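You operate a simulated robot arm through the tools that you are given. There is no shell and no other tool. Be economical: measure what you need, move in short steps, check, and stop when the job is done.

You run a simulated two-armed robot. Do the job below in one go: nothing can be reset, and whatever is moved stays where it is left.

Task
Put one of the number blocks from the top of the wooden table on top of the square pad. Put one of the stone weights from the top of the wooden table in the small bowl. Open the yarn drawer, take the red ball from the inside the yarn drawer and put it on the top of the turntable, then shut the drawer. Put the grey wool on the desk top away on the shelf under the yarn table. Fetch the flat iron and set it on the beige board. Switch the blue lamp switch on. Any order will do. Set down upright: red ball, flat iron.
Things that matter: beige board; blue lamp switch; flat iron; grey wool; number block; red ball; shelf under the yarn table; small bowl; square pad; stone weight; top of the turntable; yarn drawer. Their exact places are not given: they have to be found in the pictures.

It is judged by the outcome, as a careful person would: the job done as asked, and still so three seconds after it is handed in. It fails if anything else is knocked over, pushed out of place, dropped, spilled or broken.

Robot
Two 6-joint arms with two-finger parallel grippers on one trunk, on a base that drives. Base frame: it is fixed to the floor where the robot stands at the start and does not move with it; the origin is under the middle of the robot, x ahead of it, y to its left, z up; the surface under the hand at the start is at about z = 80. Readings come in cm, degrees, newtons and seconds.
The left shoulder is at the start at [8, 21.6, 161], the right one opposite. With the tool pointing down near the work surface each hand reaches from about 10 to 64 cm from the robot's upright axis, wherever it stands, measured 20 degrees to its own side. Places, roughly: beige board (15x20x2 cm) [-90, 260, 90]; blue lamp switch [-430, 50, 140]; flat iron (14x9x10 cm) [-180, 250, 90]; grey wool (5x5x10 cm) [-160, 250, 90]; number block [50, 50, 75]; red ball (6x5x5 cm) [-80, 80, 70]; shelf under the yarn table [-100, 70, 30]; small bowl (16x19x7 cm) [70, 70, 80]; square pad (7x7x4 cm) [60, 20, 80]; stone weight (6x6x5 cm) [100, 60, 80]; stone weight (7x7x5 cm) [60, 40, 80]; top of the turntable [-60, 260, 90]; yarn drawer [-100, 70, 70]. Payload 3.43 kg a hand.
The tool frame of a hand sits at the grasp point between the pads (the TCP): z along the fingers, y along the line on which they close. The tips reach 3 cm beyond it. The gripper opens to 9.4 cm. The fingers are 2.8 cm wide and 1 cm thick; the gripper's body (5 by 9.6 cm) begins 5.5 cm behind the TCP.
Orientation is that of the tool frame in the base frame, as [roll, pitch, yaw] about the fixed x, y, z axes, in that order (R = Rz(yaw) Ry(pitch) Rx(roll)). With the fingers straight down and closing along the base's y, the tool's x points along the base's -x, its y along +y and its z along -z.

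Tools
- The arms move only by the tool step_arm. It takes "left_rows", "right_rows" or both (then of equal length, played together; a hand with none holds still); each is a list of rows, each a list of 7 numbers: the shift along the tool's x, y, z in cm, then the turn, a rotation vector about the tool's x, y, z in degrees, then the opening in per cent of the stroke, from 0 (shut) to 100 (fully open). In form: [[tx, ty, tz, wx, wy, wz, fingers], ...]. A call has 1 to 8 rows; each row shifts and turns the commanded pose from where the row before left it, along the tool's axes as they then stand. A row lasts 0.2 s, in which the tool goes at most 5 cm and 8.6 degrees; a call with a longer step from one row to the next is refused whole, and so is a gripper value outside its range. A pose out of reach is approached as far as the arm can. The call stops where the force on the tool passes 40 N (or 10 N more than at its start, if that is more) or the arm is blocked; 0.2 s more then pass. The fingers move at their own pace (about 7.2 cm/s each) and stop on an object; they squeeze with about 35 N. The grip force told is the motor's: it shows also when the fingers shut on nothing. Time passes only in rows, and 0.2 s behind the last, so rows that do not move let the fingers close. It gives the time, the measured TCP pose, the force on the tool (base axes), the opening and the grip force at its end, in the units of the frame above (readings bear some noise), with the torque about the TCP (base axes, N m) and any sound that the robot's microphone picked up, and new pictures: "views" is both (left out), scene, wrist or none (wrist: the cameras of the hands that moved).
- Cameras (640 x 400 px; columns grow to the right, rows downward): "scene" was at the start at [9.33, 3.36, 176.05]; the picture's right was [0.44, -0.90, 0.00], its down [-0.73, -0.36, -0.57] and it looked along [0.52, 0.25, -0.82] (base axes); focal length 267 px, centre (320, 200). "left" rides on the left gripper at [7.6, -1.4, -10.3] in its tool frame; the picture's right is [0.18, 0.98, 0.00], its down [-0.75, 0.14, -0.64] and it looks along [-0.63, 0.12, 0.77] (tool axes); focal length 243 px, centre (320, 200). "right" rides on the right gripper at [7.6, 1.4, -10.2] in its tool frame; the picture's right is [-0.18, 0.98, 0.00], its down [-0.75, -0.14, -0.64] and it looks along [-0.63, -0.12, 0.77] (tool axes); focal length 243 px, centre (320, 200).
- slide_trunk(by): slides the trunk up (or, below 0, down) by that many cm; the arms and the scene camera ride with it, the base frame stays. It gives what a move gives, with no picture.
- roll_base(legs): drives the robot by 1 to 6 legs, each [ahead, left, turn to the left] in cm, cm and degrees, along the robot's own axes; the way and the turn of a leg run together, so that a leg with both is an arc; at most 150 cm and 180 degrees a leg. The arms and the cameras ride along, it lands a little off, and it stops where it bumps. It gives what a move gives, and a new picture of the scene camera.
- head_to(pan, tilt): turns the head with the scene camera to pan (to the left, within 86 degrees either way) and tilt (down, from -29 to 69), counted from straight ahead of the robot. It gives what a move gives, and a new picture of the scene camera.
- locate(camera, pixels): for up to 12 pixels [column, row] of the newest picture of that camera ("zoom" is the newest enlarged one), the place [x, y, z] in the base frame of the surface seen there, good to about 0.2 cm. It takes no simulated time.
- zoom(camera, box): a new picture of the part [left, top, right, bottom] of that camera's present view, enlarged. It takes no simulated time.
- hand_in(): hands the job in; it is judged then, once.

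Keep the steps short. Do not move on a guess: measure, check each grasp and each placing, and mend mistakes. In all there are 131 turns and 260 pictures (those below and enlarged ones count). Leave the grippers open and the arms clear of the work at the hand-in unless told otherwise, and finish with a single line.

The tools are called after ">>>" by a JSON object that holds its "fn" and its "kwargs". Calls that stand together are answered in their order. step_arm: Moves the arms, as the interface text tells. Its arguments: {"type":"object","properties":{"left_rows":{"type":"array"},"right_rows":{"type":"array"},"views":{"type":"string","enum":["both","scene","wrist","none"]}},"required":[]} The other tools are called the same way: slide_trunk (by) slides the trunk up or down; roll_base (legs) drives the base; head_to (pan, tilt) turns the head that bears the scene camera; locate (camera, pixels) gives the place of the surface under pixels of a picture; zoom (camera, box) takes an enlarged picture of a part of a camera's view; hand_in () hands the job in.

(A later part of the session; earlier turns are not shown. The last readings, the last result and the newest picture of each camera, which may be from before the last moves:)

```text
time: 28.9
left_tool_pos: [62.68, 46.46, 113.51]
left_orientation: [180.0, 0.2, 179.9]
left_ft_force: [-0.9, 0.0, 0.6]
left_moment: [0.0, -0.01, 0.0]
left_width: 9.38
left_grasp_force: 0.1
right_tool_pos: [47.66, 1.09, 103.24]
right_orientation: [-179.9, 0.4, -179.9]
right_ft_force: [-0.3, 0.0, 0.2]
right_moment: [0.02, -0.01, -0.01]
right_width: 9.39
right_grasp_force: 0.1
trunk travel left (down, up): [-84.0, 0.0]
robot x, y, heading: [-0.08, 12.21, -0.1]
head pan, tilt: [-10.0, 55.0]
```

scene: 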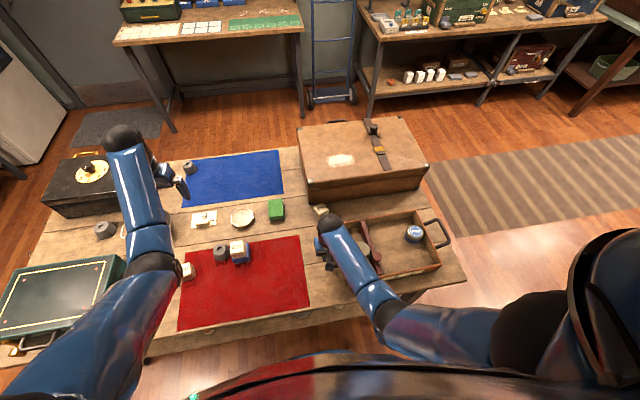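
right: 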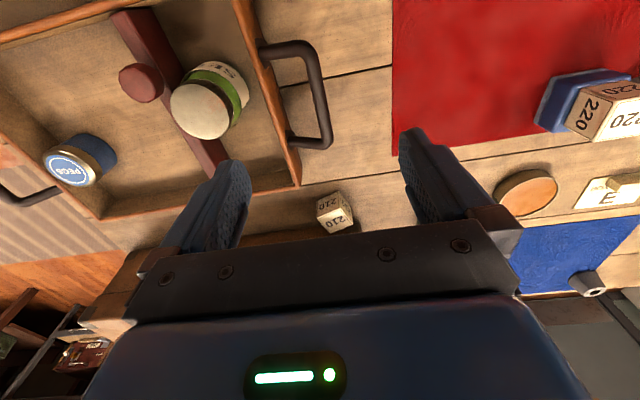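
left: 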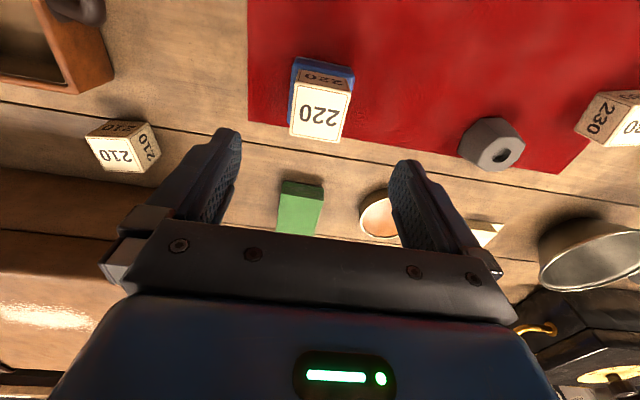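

The tray is back to within a centimetre of where it was: BL (59.0,−4.2), BR (60.3,−37.4). Block 210 was at about (65.6,−3.4) and is now at (69,0). Before putting it back I'll look down at the gap between robot and table.

>>> {"fn": "head_to", "kwargs": {"pan": 0, "tilt": 69}}

>>> {"fn": "zoom", "kwargs": {"camera": "right", "box": [240, 150, 400, 250]}}

>>> {"fn": "locate", "kwargs": {"camera": "zoom", "pixels": [[385, 275], [340, 210], [410, 185], [320, 260], [440, 250], [390, 310], [330, 300], [445, 290]]}}

```text
time: 29.6
left_tool_pos: [62.8, 46.37, 113.57]
left_orientation: [180.0, 0.2, 180.0]
left_ft_force: [0.5, 0.1, 0.3]
left_moment: [-0.03, -0.05, 0.01]
left_width: 9.39
left_grasp_force: 0.1
right_tool_pos: [47.6, 1.2, 103.16]
right_orientation: [179.9, 0.4, -179.9]
right_ft_force: [-0.3, 0.5, -1.0]
right_moment: [0.0, -0.01, -0.01]
right_width: 9.39
right_grasp_force: 0.1
trunk travel left (down, up): [-84.0, 0.0]
robot x, y, heading: [0.12, 11.93, -0.2]
head pan, tilt: [0.0, 68.8]
```

scene: 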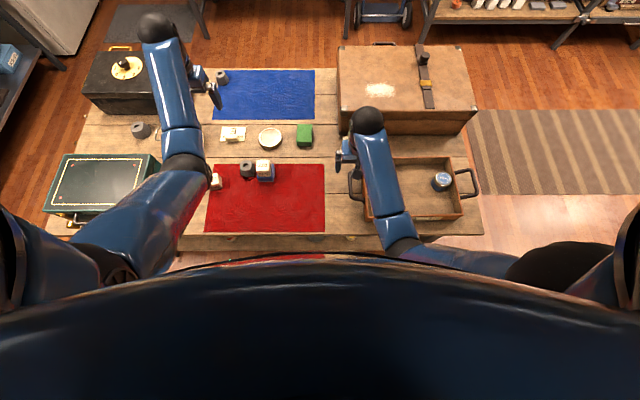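

```text
4.00 times, centred on (320, 200) of right
```

zoom: 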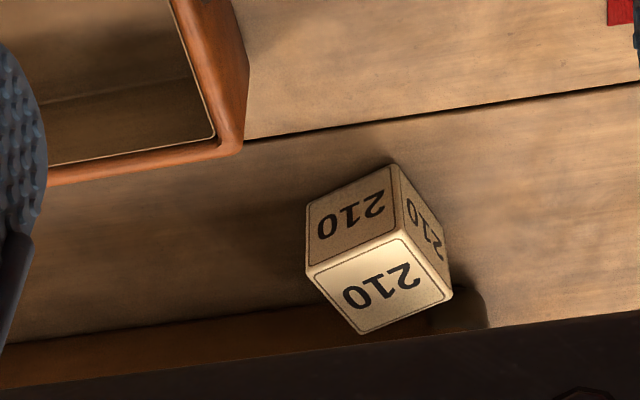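

```text
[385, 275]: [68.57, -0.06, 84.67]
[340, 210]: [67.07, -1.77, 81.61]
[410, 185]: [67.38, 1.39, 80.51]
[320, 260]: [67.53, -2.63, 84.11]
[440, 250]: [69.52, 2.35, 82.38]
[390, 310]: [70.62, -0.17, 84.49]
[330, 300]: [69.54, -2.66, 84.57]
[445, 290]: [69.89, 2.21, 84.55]
```

>>> {"fn": "locate", "kwargs": {"camera": "zoom", "pixels": [[312, 275], [399, 241], [447, 291], [362, 329]]}}

>>> {"fn": "locate", "kwargs": {"camera": "scene", "pixels": [[290, 234], [290, 240], [290, 250], [420, 240], [345, 80], [340, 110], [250, 240], [320, 246]]}}

```text
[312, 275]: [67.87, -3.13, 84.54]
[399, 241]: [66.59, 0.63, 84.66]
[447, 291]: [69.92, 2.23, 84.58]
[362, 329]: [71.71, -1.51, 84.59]
```

```text
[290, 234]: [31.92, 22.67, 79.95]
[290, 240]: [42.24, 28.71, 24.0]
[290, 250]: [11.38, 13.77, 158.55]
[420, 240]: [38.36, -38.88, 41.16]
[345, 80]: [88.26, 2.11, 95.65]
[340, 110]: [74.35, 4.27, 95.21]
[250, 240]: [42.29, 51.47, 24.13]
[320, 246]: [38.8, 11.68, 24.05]
```

Block 210's centre is (69.0,−0.45), turned +23°, and the suitcase face is at x≈74. I'll bring the right hand over it high up, turned 23°, before lowering the trunk.

>>> {"fn": "step_arm", "kwargs": {"right_rows": [[-4.3, -0.3, 0, 0, 0, 0, 70], [-4.3, -0.3, 0, 0, 0, 0, 70], [-4.3, -0.3, 0, 0, 0, 0, 70], [-4.3, -0.4, 0, 0, 0, 0, 70], [-4.2, -0.3, 0, 0, 0, -7.7, 70], [0, 0, 0, 0, 0, -7.7, 70], [0, 0, 0, 0, 0, -7.6, 70], [0, 0, 0, 0, 0, 0, 70]], "views": "wrist"}}

```text
time: 31.4
left_tool_pos: [62.95, 46.43, 113.5]
left_orientation: [180.0, 0.1, 179.9]
left_ft_force: [-0.6, -0.3, -0.1]
left_moment: [0.01, 0.04, -0.01]
left_width: 9.4
left_grasp_force: 0.1
right_tool_pos: [69.04, -0.37, 103.13]
right_orientation: [-179.8, 0.4, -156.8]
right_ft_force: [-0.7, 0.3, 0.2]
right_moment: [0.0, 0.02, -0.01]
right_width: 6.6
right_grasp_force: 0.1
trunk travel left (down, up): [-84.0, 0.0]
robot x, y, heading: [0.01, 12.3, -0.1]
head pan, tilt: [0.0, 68.8]
```

right: 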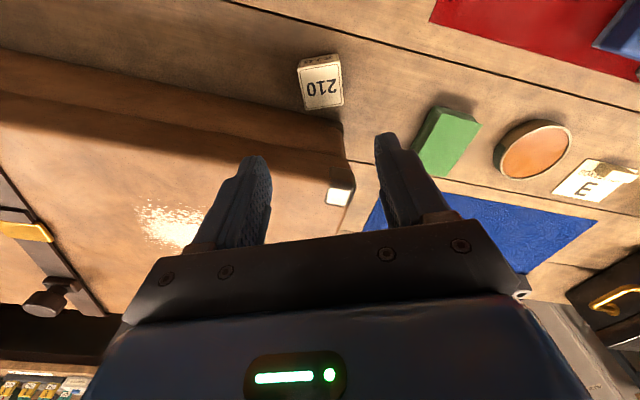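

Aligned over the block. Lowering the trunk 14 cm brings this hand to z≈89 and the left to ≈99.5, both clear.

>>> {"fn": "slide_trunk", "kwargs": {"by": -14}}

>>> {"fn": "zoom", "kwargs": {"camera": "right", "box": [0, 0, 640, 400]}}

```text
time: 33.1
left_tool_pos: [62.77, 46.34, 99.59]
left_orientation: [-179.9, 0.1, 179.8]
left_ft_force: [0.3, -0.1, 0.6]
left_moment: [0.0, -0.03, -0.01]
left_width: 9.42
left_grasp_force: 0.0
right_tool_pos: [68.92, -0.51, 89.23]
right_orientation: [-179.7, 0.4, -156.9]
right_ft_force: [0.2, 0.3, -0.1]
right_moment: [0.03, 0.01, 0.01]
right_width: 6.6
right_grasp_force: 0.1
trunk travel left (down, up): [-70.0, 14.0]
robot x, y, heading: [0.59, 11.72, 0.1]
head pan, tilt: [0.0, 68.8]
```

```text
1.00 times, centred on (320, 200) of right (not enlarged: the box is as wide or as high as the picture)
```

zoom: 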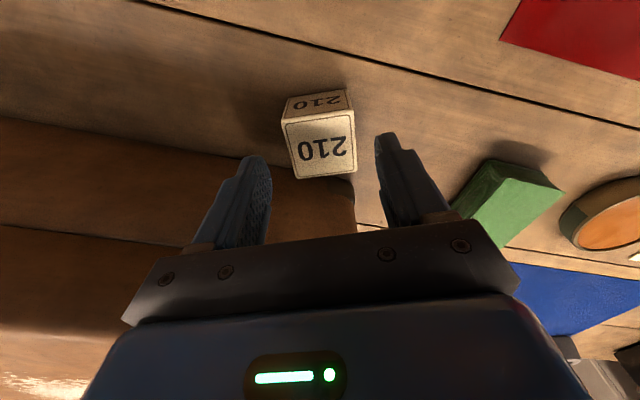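

Good alignment. Down 5.3 cm and close.

>>> {"fn": "step_arm", "kwargs": {"right_rows": [[0, 0, 2.7, 0, 0, 0, 70], [0, 0, 2.6, 0, 0, 0, 70], [0, 0, 0, 0, 0, 0, 0], [0, 0, 0, 0, 0, 0, 0], [0, 0, 0, 0, 0, 0, 0]], "views": "wrist"}}

```text
time: 34.3
left_tool_pos: [62.75, 46.44, 99.5]
left_orientation: [-180.0, 0.1, 180.0]
left_ft_force: [-0.1, 0.6, 0.2]
left_moment: [0.01, 0.0, 0.0]
left_width: 9.38
left_grasp_force: 0.1
right_tool_pos: [67.95, -0.59, 84.37]
right_orientation: [-179.8, 0.4, -156.8]
right_ft_force: [0.8, 0.7, 0.5]
right_moment: [0.01, 0.01, 0.0]
right_width: 5.06
right_grasp_force: 34.6
right hand out of reach, approached as far as the arm can: row 2
trunk travel left (down, up): [-70.0, 14.0]
robot x, y, heading: [0.16, 11.95, -0.1]
head pan, tilt: [0.0, 68.8]
```

right: 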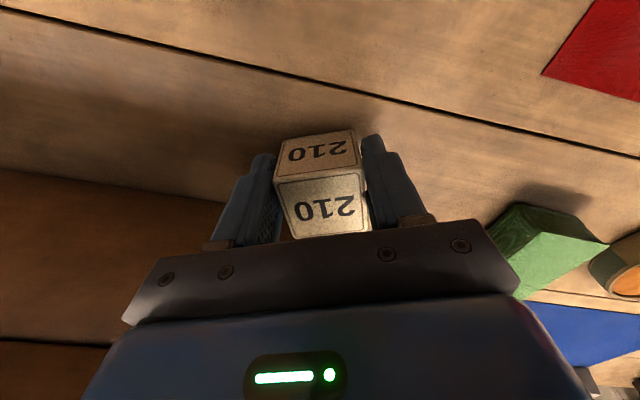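

Held. I'll lift, turn back −23°, carry it to centre (65.6,−3.4), lower and release.

>>> {"fn": "step_arm", "kwargs": {"right_rows": [[0, 0, -2.5, 0, 0, 0, 0], [0, 0, 0, 0, 0, 7.7, 0], [0, 0, 0, 0, 0, 7.7, 0], [0, 0, 0, 0, 0, 7.6, 0], [1.7, -1.4, 0, 0, 0, 0, 0], [1.7, -1.4, 0, 0, 0, 0, 0], [0, 0, 0, 0, 0, 0, 0]], "views": "wrist"}}

```text
time: 35.9
left_tool_pos: [62.77, 46.48, 99.46]
left_orientation: [-180.0, 0.1, 180.0]
left_ft_force: [0.5, 0.3, -1.2]
left_moment: [0.02, -0.01, 0.0]
left_width: 9.4
left_grasp_force: 0.0
right_tool_pos: [64.71, -3.26, 86.89]
right_orientation: [-180.0, 0.5, -179.9]
right_ft_force: [-0.1, -0.2, -1.3]
right_moment: [-0.03, 0.03, 0.0]
right_width: 5.04
right_grasp_force: 35.1
trunk travel left (down, up): [-70.0, 14.0]
robot x, y, heading: [0.38, 11.84, -0.1]
head pan, tilt: [0.0, 68.8]
```

right: 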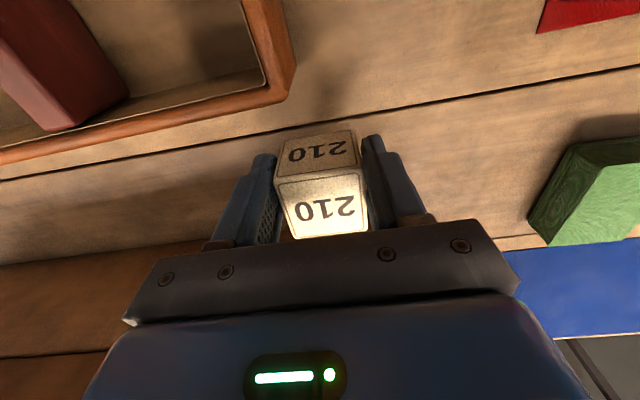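

>>> {"fn": "step_arm", "kwargs": {"right_rows": [[0, 0, 2.3, 0, 0, 0, 0], [0, 0, 0.1, 0, 0, 0, 0], [0, 0, 0, 0, 0, 0, 80], [0, 0, 0, 0, 0, 0, 80], [0, 0, -4, 0, 0, 0, 80], [0, 0, -4, 0, 0, 0, 100], [0, 0, 0, 0, 0, 0, 100]], "views": "wrist"}}

```text
time: 37.5
left_tool_pos: [62.88, 46.52, 99.58]
left_orientation: [-180.0, 0.2, 179.9]
left_ft_force: [-0.2, -0.4, -0.2]
left_moment: [0.01, 0.0, 0.02]
left_width: 9.41
left_grasp_force: 0.1
right_tool_pos: [64.55, -3.48, 92.45]
right_orientation: [-179.9, 0.4, -179.8]
right_ft_force: [0.0, -0.3, 0.7]
right_moment: [0.01, -0.05, -0.01]
right_width: 9.4
right_grasp_force: 0.0
trunk travel left (down, up): [-70.0, 14.0]
robot x, y, heading: [-0.06, 12.23, -0.1]
head pan, tilt: [0.0, 68.8]
```

right: 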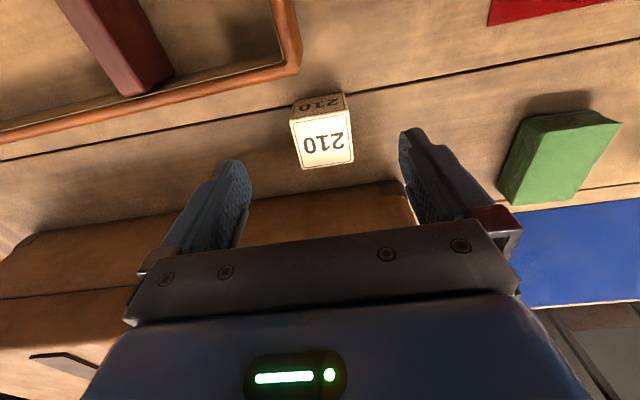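

Block 210 is back. Now the pad with block 220 on it: I'll bring the left hand over it, turned 90° so the fingers close along x, clear of the weight beside it.

>>> {"fn": "step_arm", "kwargs": {"left_rows": [[1.82, -3.5, 0, 0, 0, 0, 100], [1.82, -3.5, 0, 0, 0, 0, 100], [1.82, -3.5, 0, 0, 0, 0, 100], [1.82, -3.5, 0, 0, 0, 0, 100], [0, 0, 0, 0, 0, 8.5, 100], [0, 0, 0, 0, 0, 8.5, 100], [0, 0, 0, 0, 0, 8.5, 100], [0, 0, 0, 0, 0, 8.5, 100]], "views": "none"}}

>>> {"fn": "step_arm", "kwargs": {"left_rows": [[0, 0, 0, 0, 0, 8.5, 100], [0, 0, 0, 0, 0, 8.5, 100], [0, 0, 0, 0, 0, 8.5, 100], [0, 0, 0, 0, 0, 8.5, 100], [0, 0, 0, 0, 0, 8.5, 100], [0, 0, 0, 0, 0, 8.5, 100], [0, 0, 0, 0, 0, 5, 100], [0, 0, 0, 0, 0, 0, 100]], "views": "wrist"}}

```text
time: 39.3
left_tool_pos: [58.12, 32.72, 95.99]
left_orientation: [179.9, 0.1, 145.9]
left_ft_force: [0.3, 0.1, -1.1]
left_moment: [-0.01, -0.01, -0.03]
left_width: 9.38
left_grasp_force: 0.0
left hand out of reach, approached as far as the arm can: row 1, 2, 3, 4
right_tool_pos: [64.46, -3.45, 92.49]
right_orientation: [180.0, 0.6, -179.9]
right_ft_force: [-0.1, 0.3, -0.2]
right_moment: [0.01, -0.02, -0.01]
right_width: 9.41
right_grasp_force: 0.0
trunk travel left (down, up): [-70.0, 14.0]
robot x, y, heading: [0.07, 11.92, -0.2]
head pan, tilt: [0.0, 68.8]
```

```text
time: 41.1
left_tool_pos: [58.1, 32.53, 95.87]
left_orientation: [179.8, 0.0, 89.8]
left_ft_force: [0.2, 0.8, 0.4]
left_moment: [-0.02, 0.03, 0.03]
left_width: 9.39
left_grasp_force: 0.1
right_tool_pos: [64.48, -3.47, 92.49]
right_orientation: [179.9, 0.4, -179.9]
right_ft_force: [-0.2, 0.8, 0.1]
right_moment: [0.04, 0.03, -0.02]
right_width: 9.39
right_grasp_force: 0.0
trunk travel left (down, up): [-70.0, 14.0]
robot x, y, heading: [-0.05, 11.85, -0.1]
head pan, tilt: [0.0, 68.8]
```

left: 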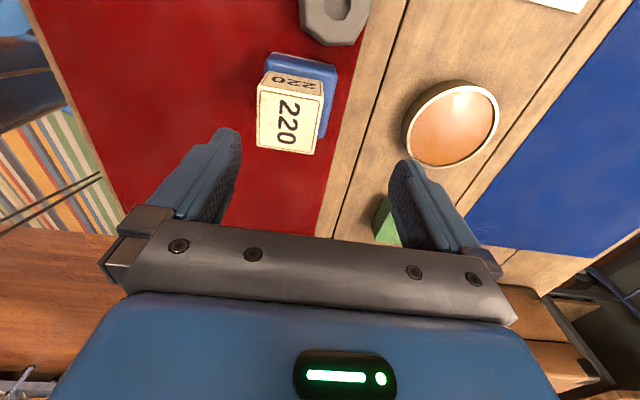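

Now the pad is in view; I'll measure pad and block corners.

>>> {"fn": "locate", "kwargs": {"camera": "left", "pixels": [[260, 90], [322, 98], [313, 152], [260, 146], [275, 55], [335, 68], [325, 130], [335, 80], [340, 8], [335, 42]]}}

>>> {"fn": "zoom", "kwargs": {"camera": "left", "box": [200, 0, 440, 170]}}

```text
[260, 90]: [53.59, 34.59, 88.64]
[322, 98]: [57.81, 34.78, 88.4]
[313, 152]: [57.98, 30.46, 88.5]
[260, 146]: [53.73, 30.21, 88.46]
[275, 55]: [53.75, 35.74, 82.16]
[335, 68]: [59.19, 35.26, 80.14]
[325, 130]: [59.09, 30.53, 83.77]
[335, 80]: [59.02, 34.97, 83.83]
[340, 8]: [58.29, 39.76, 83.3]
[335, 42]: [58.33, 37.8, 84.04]
```

```text
2.35 times, centred on (320, 85) of left
```

zoom: 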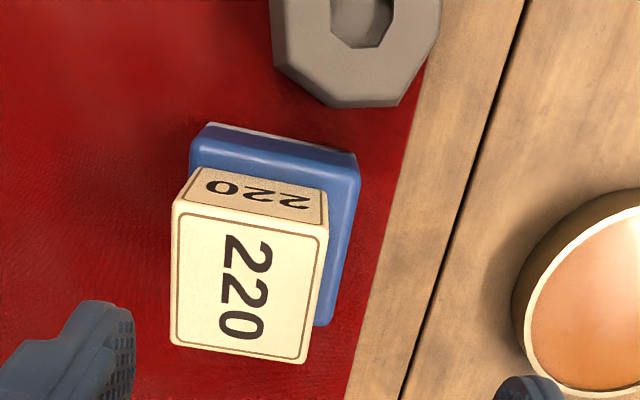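

Pad centre (56.2,32.6), block centred near it, weight unmoved. I'll lower to z≈83.9 around the pad and close.

>>> {"fn": "step_arm", "kwargs": {"left_rows": [[0.1, -1.9, 0, 0, 0, 0, 100], [0, 0, 4, 0, 0, 0, 100], [0, 0, 4, 0, 0, 0, 100], [0, 0, 4, 0, 0, 0, 100], [0, 0, 0, 0, 0, 0, 100]], "views": "wrist"}}

```text
time: 42.3
left_tool_pos: [56.87, 32.73, 83.14]
left_orientation: [179.9, 0.0, 89.9]
left_ft_force: [0.2, 1.0, 4.6]
left_moment: [-0.05, 0.06, -0.02]
left_width: 9.39
left_grasp_force: 0.0
left hand out of reach, approached as far as the arm can: row 1
right_tool_pos: [64.44, -3.58, 92.55]
right_orientation: [180.0, 0.5, -179.8]
right_ft_force: [0.6, 0.4, 0.3]
right_moment: [-0.01, 0.0, 0.0]
right_width: 9.42
right_grasp_force: 0.0
trunk travel left (down, up): [-70.0, 14.0]
robot x, y, heading: [-0.03, 12.21, -0.1]
head pan, tilt: [0.0, 68.8]
```

left: 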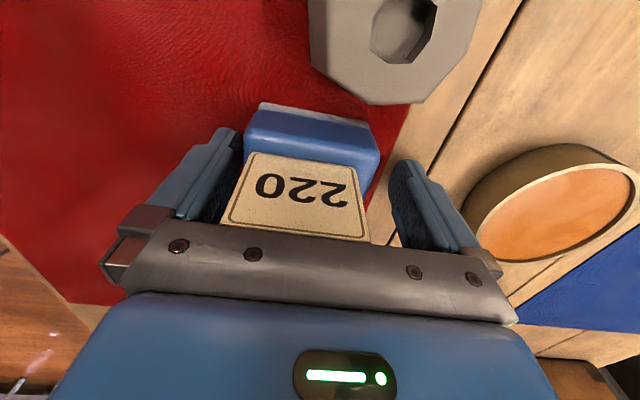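

The palm is just touching the block's top (4.6 N up), so I'll rise 0.6 cm and close.

>>> {"fn": "step_arm", "kwargs": {"left_rows": [[0, 0, -0.6, 0, 0, 0, 100], [0, 0, 0, 0, 0, 0, 0], [0, 0, 0, 0, 0, 0, 0], [0, 0, 0, 0, 0, 0, 0]], "views": "wrist"}}

```text
time: 43.3
left_tool_pos: [56.67, 32.78, 83.69]
left_orientation: [180.0, 0.0, 89.9]
left_ft_force: [0.2, 0.8, -0.6]
left_moment: [0.01, 0.0, 0.0]
left_width: 6.58
left_grasp_force: 34.9
right_tool_pos: [64.45, -3.49, 92.41]
right_orientation: [-179.9, 0.4, -179.9]
right_ft_force: [-0.2, -0.1, 0.1]
right_moment: [0.04, -0.02, 0.0]
right_width: 9.39
right_grasp_force: 0.1
trunk travel left (down, up): [-70.0, 14.0]
robot x, y, heading: [0.09, 11.94, -0.0]
head pan, tilt: [0.0, 68.8]
```

left: 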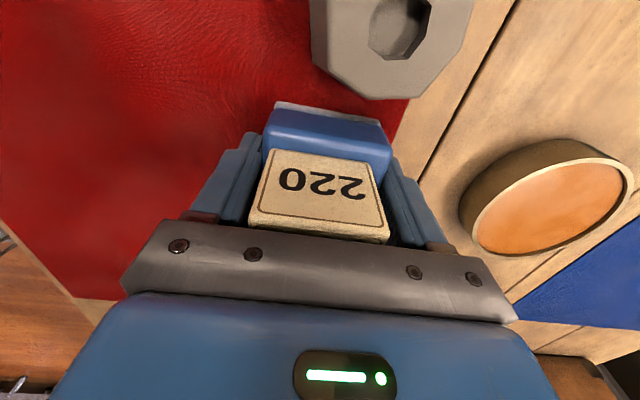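

Pad gripped (6.6 cm). I'll lift it slightly, carry it gently back to y≈18, lower and release.

>>> {"fn": "step_arm", "kwargs": {"left_rows": [[0, 0, -0.8, 0, 0, 0, 0], [-2.4, -0.15, 0, 0, 0, 0, 0], [-2.4, -0.15, 0, 0, 0, 0, 0], [-2.4, -0.15, 0, 0, 0, 0, 0], [-2.5, -0.15, 0, 0, 0, 0, 0], [-2.5, -0.15, 0, 0, 0, 0, 0], [-2.5, -0.15, 0, 0, 0, 0, 0], [0, 0, 0, 0, 0, 0, 0]], "views": "wrist"}}

```text
time: 45.1
left_tool_pos: [55.64, 17.87, 84.5]
left_orientation: [179.9, 0.0, 90.0]
left_ft_force: [-0.6, 0.2, -1.8]
left_moment: [-0.01, 0.01, -0.02]
left_width: 6.53
left_grasp_force: 34.7
right_tool_pos: [64.54, -3.4, 92.46]
right_orientation: [180.0, 0.4, -179.9]
right_ft_force: [-0.1, -0.1, 0.0]
right_moment: [0.01, 0.0, 0.02]
right_width: 9.39
right_grasp_force: 0.1
trunk travel left (down, up): [-70.0, 14.0]
robot x, y, heading: [0.2, 11.72, -0.3]
head pan, tilt: [0.0, 68.8]
```

left: 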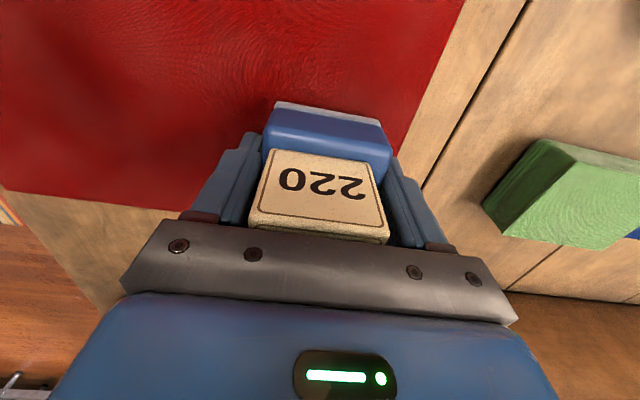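

>>> {"fn": "step_arm", "kwargs": {"left_rows": [[0, 0, 0.75, 0, 0, 0, 0], [0, 0, 0, 0, 0, 0, 0], [0, 0, 0, 0, 0, 0, 100], [0, 0, 0, 0, 0, 0, 100], [0, 0, -4, 0, 0, 0, 100], [0, 0, -4, 0, 0, 0, 100], [0, 0, -3, 0, 0, 0, 100], [0, 0, 0, 0, 0, 0, 100]], "views": "wrist"}}

```text
time: 46.9
left_tool_pos: [55.68, 18.08, 94.8]
left_orientation: [179.8, 0.1, 89.9]
left_ft_force: [-0.1, -0.3, -0.3]
left_moment: [0.0, 0.0, 0.04]
left_width: 9.42
left_grasp_force: 0.0
right_tool_pos: [64.39, -3.45, 92.42]
right_orientation: [-180.0, 0.4, -179.9]
right_ft_force: [-0.6, 0.1, 0.5]
right_moment: [-0.02, 0.03, 0.01]
right_width: 9.41
right_grasp_force: 0.1
trunk travel left (down, up): [-70.0, 14.0]
robot x, y, heading: [-0.12, 11.61, -0.2]
head pan, tilt: [0.0, 68.8]
```

left: 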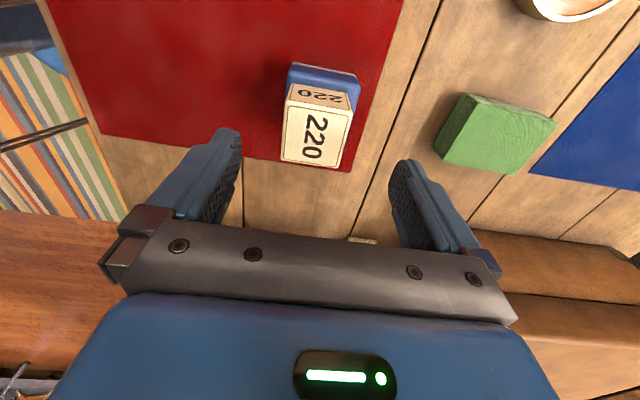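

Pad and block are back at (55.7,18). Now I'll raise the trunk, check it, and only then roll left so the left hand can reach both weight and bowl.

>>> {"fn": "slide_trunk", "kwargs": {"by": 14}}

>>> {"fn": "step_arm", "kwargs": {"right_rows": [[0, -3, -2.5, 0, 0, 0, 100], [0, -3, -2.5, 0, 0, 0, 100], [0, -3, 0, 0, 0, 0, 100], [0, 0, 0, 0, 0, 0, 100]], "left_rows": [[0, 0, 0, 0, 0, -8.5, 100], [0, 0, 0, 0, 0, -8.5, 100], [0, 0, 0, 0, 0, -8.5, 100], [0, 0, 0, 0, 0, -8.5, 100]], "views": "none"}}

```text
time: 48.6
left_tool_pos: [55.75, 18.07, 108.79]
left_orientation: [180.0, 0.0, 89.9]
left_ft_force: [0.5, 0.5, 0.2]
left_moment: [0.0, 0.05, 0.01]
left_width: 9.38
left_grasp_force: 0.0
right_tool_pos: [64.47, -3.51, 106.57]
right_orientation: [179.9, 0.4, -179.9]
right_ft_force: [0.0, 0.5, -0.4]
right_moment: [-0.01, 0.0, -0.01]
right_width: 9.4
right_grasp_force: 0.1
trunk travel left (down, up): [-84.0, 0.0]
robot x, y, heading: [-0.2, 11.98, -0.1]
head pan, tilt: [0.0, 68.8]
```

```text
time: 49.6
left_tool_pos: [55.78, 18.16, 108.69]
left_orientation: [179.9, 0.0, 124.1]
left_ft_force: [0.2, 0.2, -0.5]
left_moment: [-0.01, 0.01, -0.01]
left_width: 9.42
left_grasp_force: 0.1
right_tool_pos: [64.42, -12.58, 111.45]
right_orientation: [-179.9, 0.4, -179.9]
right_ft_force: [0.0, -0.3, 0.0]
right_moment: [-0.01, -0.02, 0.0]
right_width: 9.4
right_grasp_force: 0.1
trunk travel left (down, up): [-84.0, 0.0]
robot x, y, heading: [0.58, 12.03, 0.1]
head pan, tilt: [0.0, 68.8]
```

>>> {"fn": "roll_base", "kwargs": {"legs": [[0, 28, 0]]}}

>>> {"fn": "step_arm", "kwargs": {"left_rows": [[0, 0, 0, 0, 0, -8, 100], [0, 0, 0, 0, 0, -8, 100], [0, 0, 0, 0, 0, -8, 100], [0, 0, 0, 0, 0, -4.4, 100], [0, 0, 0, 0, 0, 0, 100]], "views": "wrist"}}

```text
time: 51.5
left_tool_pos: [56.01, 45.02, 108.82]
left_orientation: [179.8, -0.2, 123.4]
left_ft_force: [0.4, -0.2, 0.7]
left_moment: [-0.02, -0.01, -0.02]
left_width: 9.39
left_grasp_force: 0.1
right_tool_pos: [64.5, 14.44, 111.32]
right_orientation: [179.7, 0.5, 179.5]
right_ft_force: [0.4, -0.1, -0.6]
right_moment: [0.0, 0.01, 0.0]
right_width: 9.4
right_grasp_force: 0.1
trunk travel left (down, up): [-84.0, 0.0]
robot x, y, heading: [0.1, 39.9, -0.6]
head pan, tilt: [0.0, 68.8]
```

scene: 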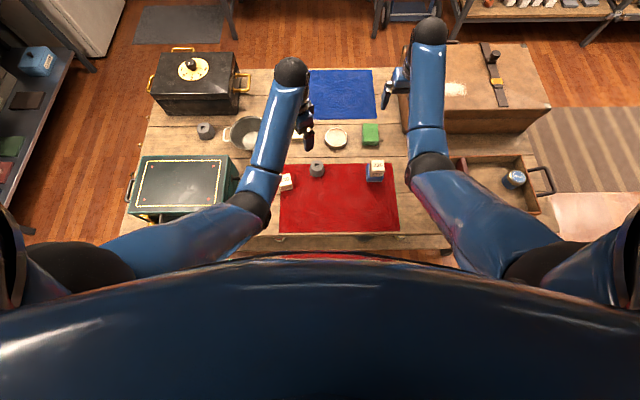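

```text
time: 52.7
left_tool_pos: [55.92, 45.34, 108.73]
left_orientation: [179.9, 0.0, 151.9]
left_ft_force: [-0.7, -0.2, -0.3]
left_moment: [-0.01, -0.01, 0.01]
left_width: 9.4
left_grasp_force: 0.1
right_tool_pos: [64.43, 14.6, 111.34]
right_orientation: [-179.9, 0.5, 179.6]
right_ft_force: [-0.2, 0.7, 0.9]
right_moment: [0.01, 0.02, 0.02]
right_width: 9.41
right_grasp_force: 0.0
trunk travel left (down, up): [-84.0, 0.0]
robot x, y, heading: [0.28, 39.89, -0.4]
head pan, tilt: [0.0, 68.8]
```

left: 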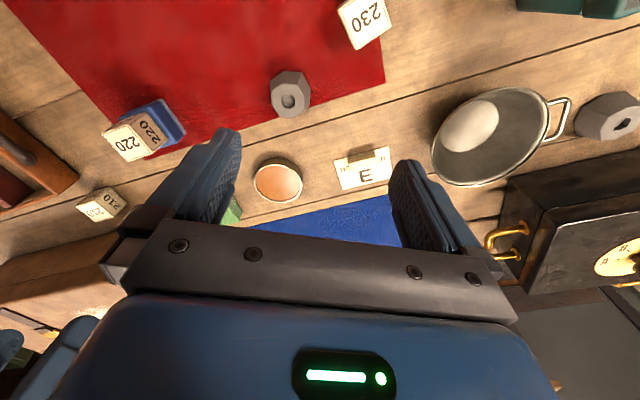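

>>> {"fn": "zoom", "kwargs": {"camera": "left", "box": [240, 50, 560, 250]}}

>>> {"fn": "locate", "kwargs": {"camera": "left", "pixels": [[289, 100], [275, 95], [302, 92], [289, 113], [435, 140], [545, 105], [510, 92], [462, 183], [470, 125], [500, 150], [550, 120], [520, 160]]}}

```text
2.00 times, centred on (400, 150) of left
```

zoom: 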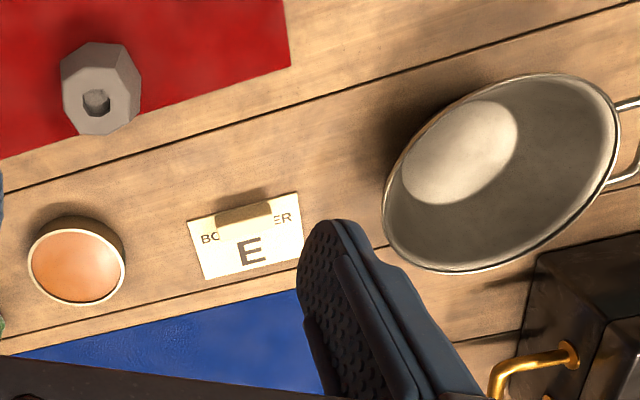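

```text
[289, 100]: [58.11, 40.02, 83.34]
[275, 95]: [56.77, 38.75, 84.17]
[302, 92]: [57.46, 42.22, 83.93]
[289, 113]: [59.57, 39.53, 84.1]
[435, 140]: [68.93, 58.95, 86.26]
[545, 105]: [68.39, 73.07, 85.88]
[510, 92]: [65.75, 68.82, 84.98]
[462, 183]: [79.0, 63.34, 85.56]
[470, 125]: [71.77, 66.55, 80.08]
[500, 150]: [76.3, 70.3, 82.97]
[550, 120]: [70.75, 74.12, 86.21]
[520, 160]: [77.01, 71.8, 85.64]
```

Weight centre (58.1,40.0), bowl centre (73,67). I'll move over the weight and descend to z≈89.

>>> {"fn": "step_arm", "kwargs": {"left_rows": [[-2.23, -1.84, 0, 0, 0, 0, 100], [-2.23, -1.84, 0, 0, 0, 0, 100], [0, 0, 4.9, 0, 0, 0, 100], [0, 0, 4.9, 0, 0, 0, 100], [0, 0, 4.9, 0, 0, 0, 100], [0, 0, 4.5, 0, 0, 0, 100], [0, 0, 0, 0, 0, 0, 100]], "views": "wrist"}}

```text
time: 54.3
left_tool_pos: [58.2, 39.87, 89.56]
left_orientation: [179.8, 0.2, 151.8]
left_ft_force: [0.6, -0.2, 0.4]
left_moment: [0.01, 0.02, 0.0]
left_width: 9.4
left_grasp_force: 0.1
right_tool_pos: [64.45, 14.78, 111.36]
right_orientation: [180.0, 0.5, 179.6]
right_ft_force: [-0.7, -0.2, -0.6]
right_moment: [0.03, 0.02, 0.02]
right_width: 9.41
right_grasp_force: 0.1
trunk travel left (down, up): [-84.0, 0.0]
robot x, y, heading: [-0.1, 39.23, -0.7]
head pan, tilt: [0.0, 68.8]
```

left: 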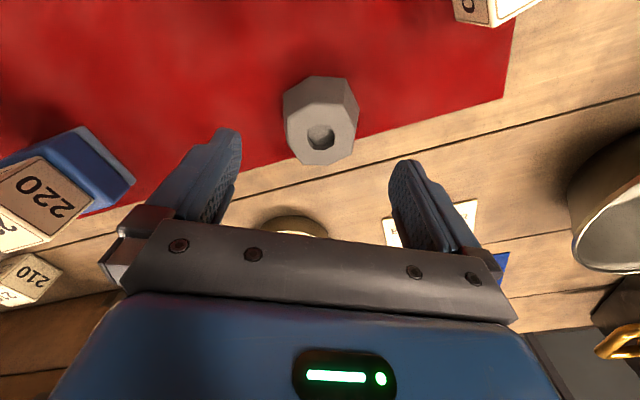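

>>> {"fn": "step_arm", "kwargs": {"left_rows": [[0, 0, 3, 0, 0, 0, 100], [0, 0, 3, 0, 0, 0, 100], [0, 0, 0, 0, 0, 0, 100], [0, 0, 0, 0, 0, 0, 0], [0, 0, 0, 0, 0, 0, 0], [0, 0, 0, 0, 0, 0, 0]], "views": "wrist"}}

```text
time: 55.7
left_tool_pos: [55.82, 40.8, 85.43]
left_orientation: [180.0, 0.1, 151.9]
left_ft_force: [-0.6, 0.8, 0.7]
left_moment: [0.08, -0.08, 0.02]
left_width: 5.32
left_grasp_force: 35.0
left hand out of reach, approached as far as the arm can: row 1, 2
right_tool_pos: [64.41, 14.61, 111.45]
right_orientation: [180.0, 0.5, 179.5]
right_ft_force: [-0.1, 0.3, 0.5]
right_moment: [0.01, 0.01, -0.03]
right_width: 9.4
right_grasp_force: 0.0
trunk travel left (down, up): [-84.0, 0.0]
robot x, y, heading: [-0.01, 39.32, -0.7]
head pan, tilt: [0.0, 68.8]
```

left: 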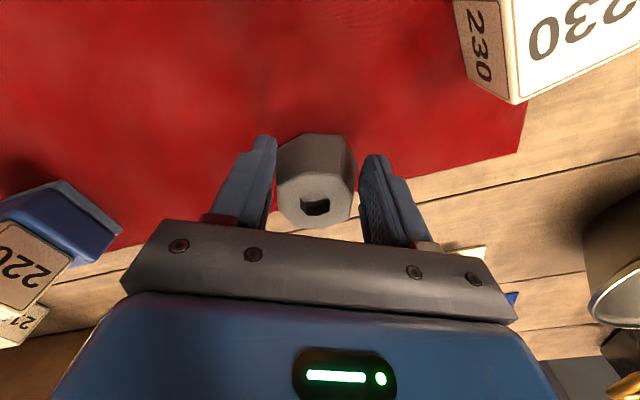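

Reach ran out at this trunk height. I'll open, go up to z≈98, then lower the trunk 12 cm.

>>> {"fn": "step_arm", "kwargs": {"left_rows": [[0, 0, 0, 0, 0, 0, 100], [0, 0, 0, 0, 0, 0, 100], [0, 0, -3, 0, 0, 0, 100], [0, 0, -4.5, 0, 0, 0, 100], [-2.3, 0.4, -4.5, 0, 0, 0, 100], [0, 0, 0, 0, 0, 0, 100]], "views": "wrist"}}

```text
refused: row 5 steps farther than a row can; nothing moved
```

>>> {"fn": "step_arm", "kwargs": {"left_rows": [[0, 0, 0, 0, 0, 0, 100], [0, 0, 0, 0, 0, 0, 100], [0, 0, -3, 0, 0, 0, 100], [0, 0, -4.5, 0, 0, 0, 100], [0, 0, -4.5, 0, 0, 0, 100], [0, 0, 0, 0, 0, 0, 100]], "views": "wrist"}}

```text
time: 57.1
left_tool_pos: [55.94, 41.03, 97.44]
left_orientation: [-180.0, 0.0, 151.9]
left_ft_force: [-1.1, 0.7, -0.6]
left_moment: [-0.05, -0.02, 0.03]
left_width: 9.38
left_grasp_force: 0.1
right_tool_pos: [64.38, 14.68, 111.41]
right_orientation: [-180.0, 0.3, 179.5]
right_ft_force: [-0.5, -1.3, -0.4]
right_moment: [0.05, 0.01, -0.02]
right_width: 9.41
right_grasp_force: 0.0
trunk travel left (down, up): [-84.0, 0.0]
robot x, y, heading: [0.18, 39.92, -0.8]
head pan, tilt: [0.0, 68.8]
```

left: 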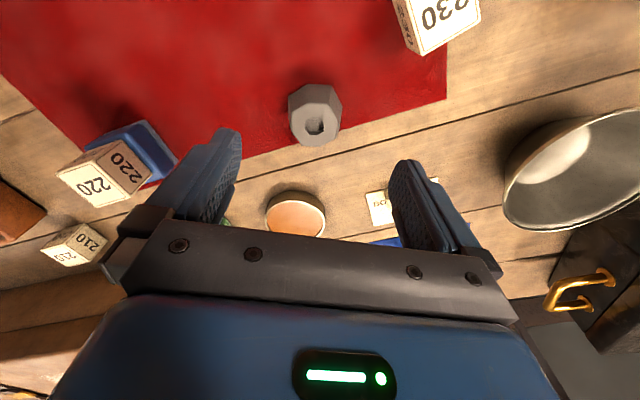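

>>> {"fn": "locate", "kwargs": {"camera": "left", "pixels": [[316, 126], [298, 128], [330, 118], [310, 142], [335, 135]]}}

>>> {"fn": "step_arm", "kwargs": {"left_rows": [[-2.4, 0.1, 0, 0, 0, 0, 100], [0, 0, 0, 0, 0, 0, 100]], "views": "none"}}

>>> {"fn": "slide_trunk", "kwargs": {"by": -11}}

```text
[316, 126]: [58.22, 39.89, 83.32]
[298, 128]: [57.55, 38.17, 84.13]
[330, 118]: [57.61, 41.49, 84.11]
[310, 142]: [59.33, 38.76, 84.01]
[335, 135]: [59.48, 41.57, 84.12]
```

```text
time: 57.7
left_tool_pos: [58.17, 39.89, 97.41]
left_orientation: [179.9, 0.3, 151.8]
left_ft_force: [1.0, 0.1, -0.4]
left_moment: [0.0, -0.01, 0.02]
left_width: 9.39
left_grasp_force: 0.1
right_tool_pos: [64.52, 14.58, 111.37]
right_orientation: [-180.0, 0.4, 179.5]
right_ft_force: [0.1, -0.7, 0.5]
right_moment: [0.01, -0.03, 0.01]
right_width: 9.39
right_grasp_force: 0.1
trunk travel left (down, up): [-84.0, 0.0]
robot x, y, heading: [0.69, 39.75, -0.8]
head pan, tilt: [0.0, 68.8]
```

```text
time: 59.1
left_tool_pos: [58.15, 39.95, 86.53]
left_orientation: [179.8, 0.0, 151.8]
left_ft_force: [0.2, -0.1, -0.6]
left_moment: [-0.01, -0.01, -0.03]
left_width: 9.42
left_grasp_force: 0.0
right_tool_pos: [64.38, 14.67, 100.47]
right_orientation: [180.0, 0.5, 179.4]
right_ft_force: [0.4, 0.1, -0.1]
right_moment: [0.0, -0.01, 0.03]
right_width: 9.41
right_grasp_force: 0.1
trunk travel left (down, up): [-73.0, 11.0]
robot x, y, heading: [0.35, 39.68, -0.7]
head pan, tilt: [0.0, 68.8]
```

>>> {"fn": "step_arm", "kwargs": {"left_rows": [[0, 0, 2.8, 0, 0, 0, 100], [0, 0, 0, 0, 0, 0, 100], [0, 0, 0, 0, 0, 0, 0], [0, 0, 0, 0, 0, 0, 0], [0, 0, 0, 0, 0, 0, 0], [0, 0, -3, 0, 0, 0, 0], [0, 0, -3, 0, 0, 0, 0]], "views": "wrist"}}

```text
time: 60.7
left_tool_pos: [58.21, 40.02, 89.71]
left_orientation: [179.9, 0.0, 151.8]
left_ft_force: [0.4, 0.9, -3.6]
left_moment: [0.0, -0.03, -0.01]
left_width: 6.4
left_grasp_force: 34.9
right_tool_pos: [64.39, 14.57, 100.49]
right_orientation: [-180.0, 0.5, 179.5]
right_ft_force: [-0.4, -0.4, 0.4]
right_moment: [0.02, 0.02, -0.03]
right_width: 9.41
right_grasp_force: 0.0
trunk travel left (down, up): [-73.0, 11.0]
robot x, y, heading: [0.75, 39.14, -0.6]
head pan, tilt: [0.0, 68.8]
```

left: 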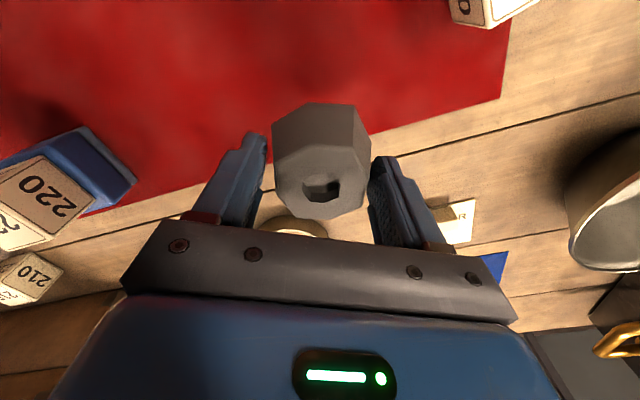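

Weight held and lifted. I'll raise it further and start towards the bowl, and meanwhile tilt the right hand forward so it can ride higher out of the way.

>>> {"fn": "step_arm", "kwargs": {"left_rows": [[0, 0, -3, 0, 0, 0, 0], [0, 0, -3, 0, 0, 0, 0], [0, 4.4, 0, 0, 0, 0, 0], [0, 4.4, 0, 0, 0, 0, 0], [0, 4.4, 0, 0, 0, 0, 0], [0, 0, 0, 0, 0, 0, 0], [0, 0, 0, 0, 0, 0, 0], [0, 0, 0, 0, 0, 0, 0]], "right_rows": [[3, 0, 0, 0, -8.5, 0, 100], [3, 0, 0, 0, -8.5, 0, 100], [3, 0, -1, 0, -8.5, 0, 100], [3, 0, -2, 0, -8.5, 0, 100], [3, 0, -2, 0, -8.5, 0, 100], [3, 0, -2, 0, -8.5, 0, 100], [3, 0, -2, 0, -8.5, 0, 100], [3, 0, -2, 0, 0, 0, 100]], "views": "none"}}

```text
time: 62.5
left_tool_pos: [64.43, 51.68, 95.67]
left_orientation: [179.9, 0.1, 151.8]
left_ft_force: [-0.4, -0.1, -3.1]
left_moment: [0.0, 0.02, 0.03]
left_width: 6.43
left_grasp_force: 35.3
right_tool_pos: [37.97, 14.97, 97.38]
right_orientation: [-180.0, 60.0, 179.6]
right_ft_force: [1.0, 0.7, -0.1]
right_moment: [0.02, 0.0, -0.02]
right_width: 9.42
right_grasp_force: 0.0
trunk travel left (down, up): [-73.0, 11.0]
robot x, y, heading: [-0.01, 39.79, -0.4]
head pan, tilt: [0.0, 68.8]
```

Right hand now tips forward. I'll raise it about 20 cm and continue the left hand to above the bowl.

>>> {"fn": "step_arm", "kwargs": {"right_rows": [[-3.5, 0, -2, 0, 0, 0, 100], [-3.5, 0, -2, 0, 0, 0, 100], [-3.5, 0, -2, 0, 0, 0, 100], [-3.5, 0, -2, 0, 0, 0, 100], [-3.5, 0, -2, 0, 0, 0, 100], [0, 0, 0, 0, 0, 0, 100]], "left_rows": [[0, 0, 0, 0, 0, 0, 0], [0, 0, 0, 0, 0, 0, 0], [0, 0, 0, 0, 0, 0, 0], [0, 0, 0, 0, 0, 0, 0], [0, 0, 0, 0, 0, 0, 0], [0, 0, 0, 0, 0, 0, 0]], "views": "none"}}

```text
time: 63.9
left_tool_pos: [64.36, 51.64, 95.67]
left_orientation: [180.0, 0.1, 151.7]
left_ft_force: [-0.1, -0.1, -3.3]
left_moment: [-0.01, 0.0, -0.01]
left_width: 6.41
left_grasp_force: 35.0
right_tool_pos: [43.59, 13.44, 109.88]
right_orientation: [-179.9, 59.9, 179.4]
right_ft_force: [-0.2, -0.6, 0.4]
right_moment: [0.0, -0.02, 0.02]
right_width: 9.4
right_grasp_force: 0.0
right hand out of reach, approached as far as the arm can: row 3, 4, 5
trunk travel left (down, up): [-73.0, 11.0]
robot x, y, heading: [0.22, 39.94, -0.7]
head pan, tilt: [0.0, 68.8]
```

>>> {"fn": "step_arm", "kwargs": {"left_rows": [[0, 4.35, -0.7, 0, 0, 0, 0], [0, 4.35, -0.7, 0, 0, 0, 0], [0, 4.35, -0.7, 0, 0, 0, 0], [0, 4.35, -0.7, 0, 0, 0, 0], [0, 0, 0, 0, 0, 0, 0]], "views": "wrist"}}

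```text
time: 65.1
left_tool_pos: [72.58, 67.09, 98.38]
left_orientation: [-180.0, 0.1, 151.7]
left_ft_force: [0.3, 0.0, -3.6]
left_moment: [0.05, -0.02, 0.01]
left_width: 6.41
left_grasp_force: 35.5
right_tool_pos: [43.68, 13.51, 109.89]
right_orientation: [-179.9, 59.9, 179.6]
right_ft_force: [-0.4, 0.0, -0.1]
right_moment: [-0.04, 0.0, 0.01]
right_width: 9.4
right_grasp_force: 0.1
trunk travel left (down, up): [-73.0, 11.0]
robot x, y, heading: [0.4, 39.32, -0.5]
head pan, tilt: [0.0, 68.8]
```

left: 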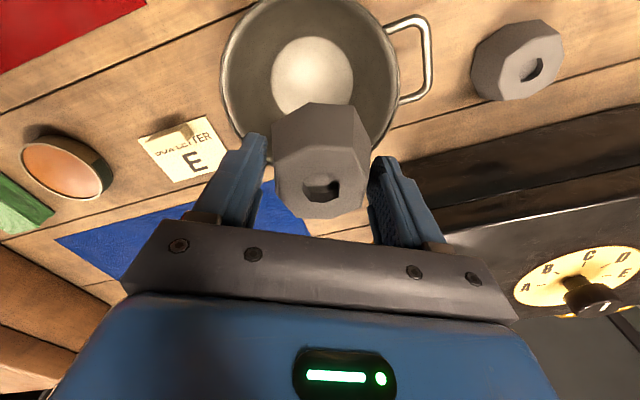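

The bowl is fully in view. I'll check its centre.

>>> {"fn": "locate", "kwargs": {"camera": "left", "pixels": [[312, 75], [275, 80], [350, 75], [312, 42], [226, 75], [396, 75], [310, 1]]}}

```text
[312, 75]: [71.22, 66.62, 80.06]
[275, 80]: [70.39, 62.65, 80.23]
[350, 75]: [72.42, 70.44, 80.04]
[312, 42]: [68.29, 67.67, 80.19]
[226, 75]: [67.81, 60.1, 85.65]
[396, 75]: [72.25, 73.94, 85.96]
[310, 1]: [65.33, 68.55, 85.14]
```

Bowl floor centre ≈ (72,66.2). I'll shift 1 cm and lower by the trunk 11 cm.

>>> {"fn": "step_arm", "kwargs": {"left_rows": [[0.1, -1.05, 0, 0, 0, 0, 0], [0, 0, 0, 0, 0, 0, 0]], "views": "none"}}

>>> {"fn": "slide_trunk", "kwargs": {"by": -11}}

>>> {"fn": "zoom", "kwargs": {"camera": "left", "box": [0, 0, 640, 400]}}

```text
time: 65.7
left_tool_pos: [72.05, 66.03, 98.34]
left_orientation: [-180.0, 0.0, 151.9]
left_ft_force: [-0.7, -0.3, -3.2]
left_moment: [-0.01, -0.01, -0.03]
left_width: 6.38
left_grasp_force: 34.7
right_tool_pos: [43.62, 13.37, 109.82]
right_orientation: [-179.9, 60.0, 179.6]
right_ft_force: [0.0, 0.0, 0.2]
right_moment: [-0.03, 0.01, -0.01]
right_width: 9.39
right_grasp_force: 0.1
trunk travel left (down, up): [-73.0, 11.0]
robot x, y, heading: [0.13, 39.41, -0.8]
head pan, tilt: [0.0, 68.8]
```

```text
time: 67.2
left_tool_pos: [71.98, 66.06, 87.48]
left_orientation: [-180.0, 0.1, 151.8]
left_ft_force: [0.4, -0.1, -4.1]
left_moment: [-0.04, -0.03, 0.02]
left_width: 6.39
left_grasp_force: 34.8
right_tool_pos: [43.65, 13.36, 98.95]
right_orientation: [-180.0, 60.0, 179.5]
right_ft_force: [0.5, 0.6, 0.2]
right_moment: [-0.01, 0.0, -0.01]
right_width: 9.41
right_grasp_force: 0.1
trunk travel left (down, up): [-62.0, 22.0]
robot x, y, heading: [-0.17, 39.55, -0.6]
head pan, tilt: [0.0, 68.8]
```

```text
1.00 times, centred on (320, 200) of left (not enlarged: the box is as wide or as high as the picture)
```

zoom: 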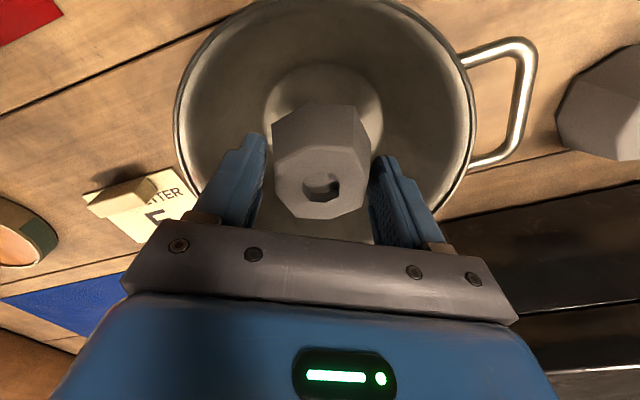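

Centred in the bowl. Lowering 3.2 cm, opening a little, then up.

>>> {"fn": "step_arm", "kwargs": {"left_rows": [[0, 0, 2, 0, 0, 0, 0], [0, 0, 1.2, 0, 0, 0, 0], [0, 0, 0, 0, 0, 0, 0]], "views": "none"}}

```text
time: 68.0
left_tool_pos: [71.92, 65.99, 84.19]
left_orientation: [180.0, 0.0, 151.8]
left_ft_force: [-0.4, -0.1, 0.5]
left_moment: [0.03, 0.02, 0.05]
left_width: 6.39
left_grasp_force: 35.1
right_tool_pos: [43.47, 13.39, 98.87]
right_orientation: [180.0, 60.1, 179.6]
right_ft_force: [-0.2, -0.2, -0.3]
right_moment: [0.03, 0.01, 0.01]
right_width: 9.38
right_grasp_force: 0.1
trunk travel left (down, up): [-62.0, 22.0]
robot x, y, heading: [-0.07, 39.61, -0.6]
head pan, tilt: [0.0, 68.8]
```

The load has gone to 0, so it rests on the floor of the bowl. Opening a little and rising.

>>> {"fn": "step_arm", "kwargs": {"left_rows": [[0, 0, 0, 0, 0, 0, 80], [0, 0, 0, 0, 0, 0, 80], [0, 0, -3, 0, 0, 0, 80], [0, 0, -4, 0, 0, 0, 80], [0, 0, -4, 0, 0, 0, 80], [0, 0, 0, 0, 0, 0, 80]], "views": "wrist"}}

```text
time: 69.4
left_tool_pos: [71.86, 66.09, 95.3]
left_orientation: [-179.9, 0.0, 151.8]
left_ft_force: [-0.8, -0.6, -0.4]
left_moment: [-0.01, 0.02, 0.01]
left_width: 7.55
left_grasp_force: 0.0
right_tool_pos: [43.59, 13.48, 98.93]
right_orientation: [180.0, 60.0, 179.4]
right_ft_force: [0.5, 0.8, 0.0]
right_moment: [-0.01, 0.0, 0.02]
right_width: 9.42
right_grasp_force: 0.1
trunk travel left (down, up): [-62.0, 22.0]
robot x, y, heading: [0.05, 39.45, -0.8]
head pan, tilt: [0.0, 68.8]
```

left: 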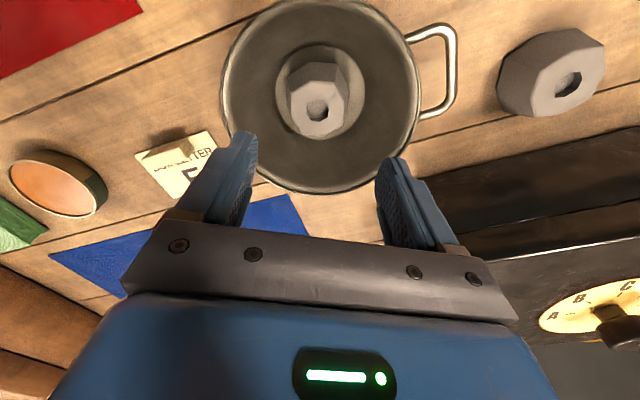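

The weight sits in the bowl. I'll raise the trunk, then pull the left hand back towards me.

>>> {"fn": "slide_trunk", "kwargs": {"by": 22}}

>>> {"fn": "head_to", "kwargs": {"pan": 86, "tilt": 25}}

```text
time: 71.7
left_tool_pos: [71.9, 66.02, 117.33]
left_orientation: [179.9, 0.1, 151.7]
left_ft_force: [0.4, 0.1, -0.3]
left_moment: [0.03, -0.03, 0.01]
left_width: 7.53
left_grasp_force: 0.1
right_tool_pos: [43.57, 13.39, 120.83]
right_orientation: [180.0, 60.1, 179.5]
right_ft_force: [-0.3, -0.3, -0.1]
right_moment: [-0.02, -0.01, -0.03]
right_width: 9.4
right_grasp_force: 0.0
trunk travel left (down, up): [-84.0, 0.0]
robot x, y, heading: [0.39, 39.75, -0.5]
head pan, tilt: [0.0, 68.8]
```

```text
time: 73.3
left_tool_pos: [71.85, 65.96, 117.14]
left_orientation: [179.9, 0.1, 151.8]
left_ft_force: [0.3, -0.1, 0.1]
left_moment: [0.04, 0.03, -0.02]
left_width: 7.51
left_grasp_force: 0.1
right_tool_pos: [43.56, 13.35, 120.95]
right_orientation: [-180.0, 60.0, 179.4]
right_ft_force: [0.0, 0.1, 0.5]
right_moment: [-0.02, -0.01, -0.02]
right_width: 9.39
right_grasp_force: 0.1
trunk travel left (down, up): [-84.0, 0.0]
robot x, y, heading: [0.4, 39.42, -0.4]
head pan, tilt: [85.9, 25.0]
```

scene: 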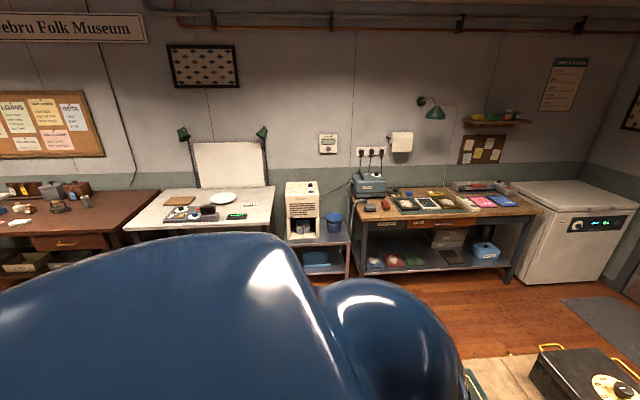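

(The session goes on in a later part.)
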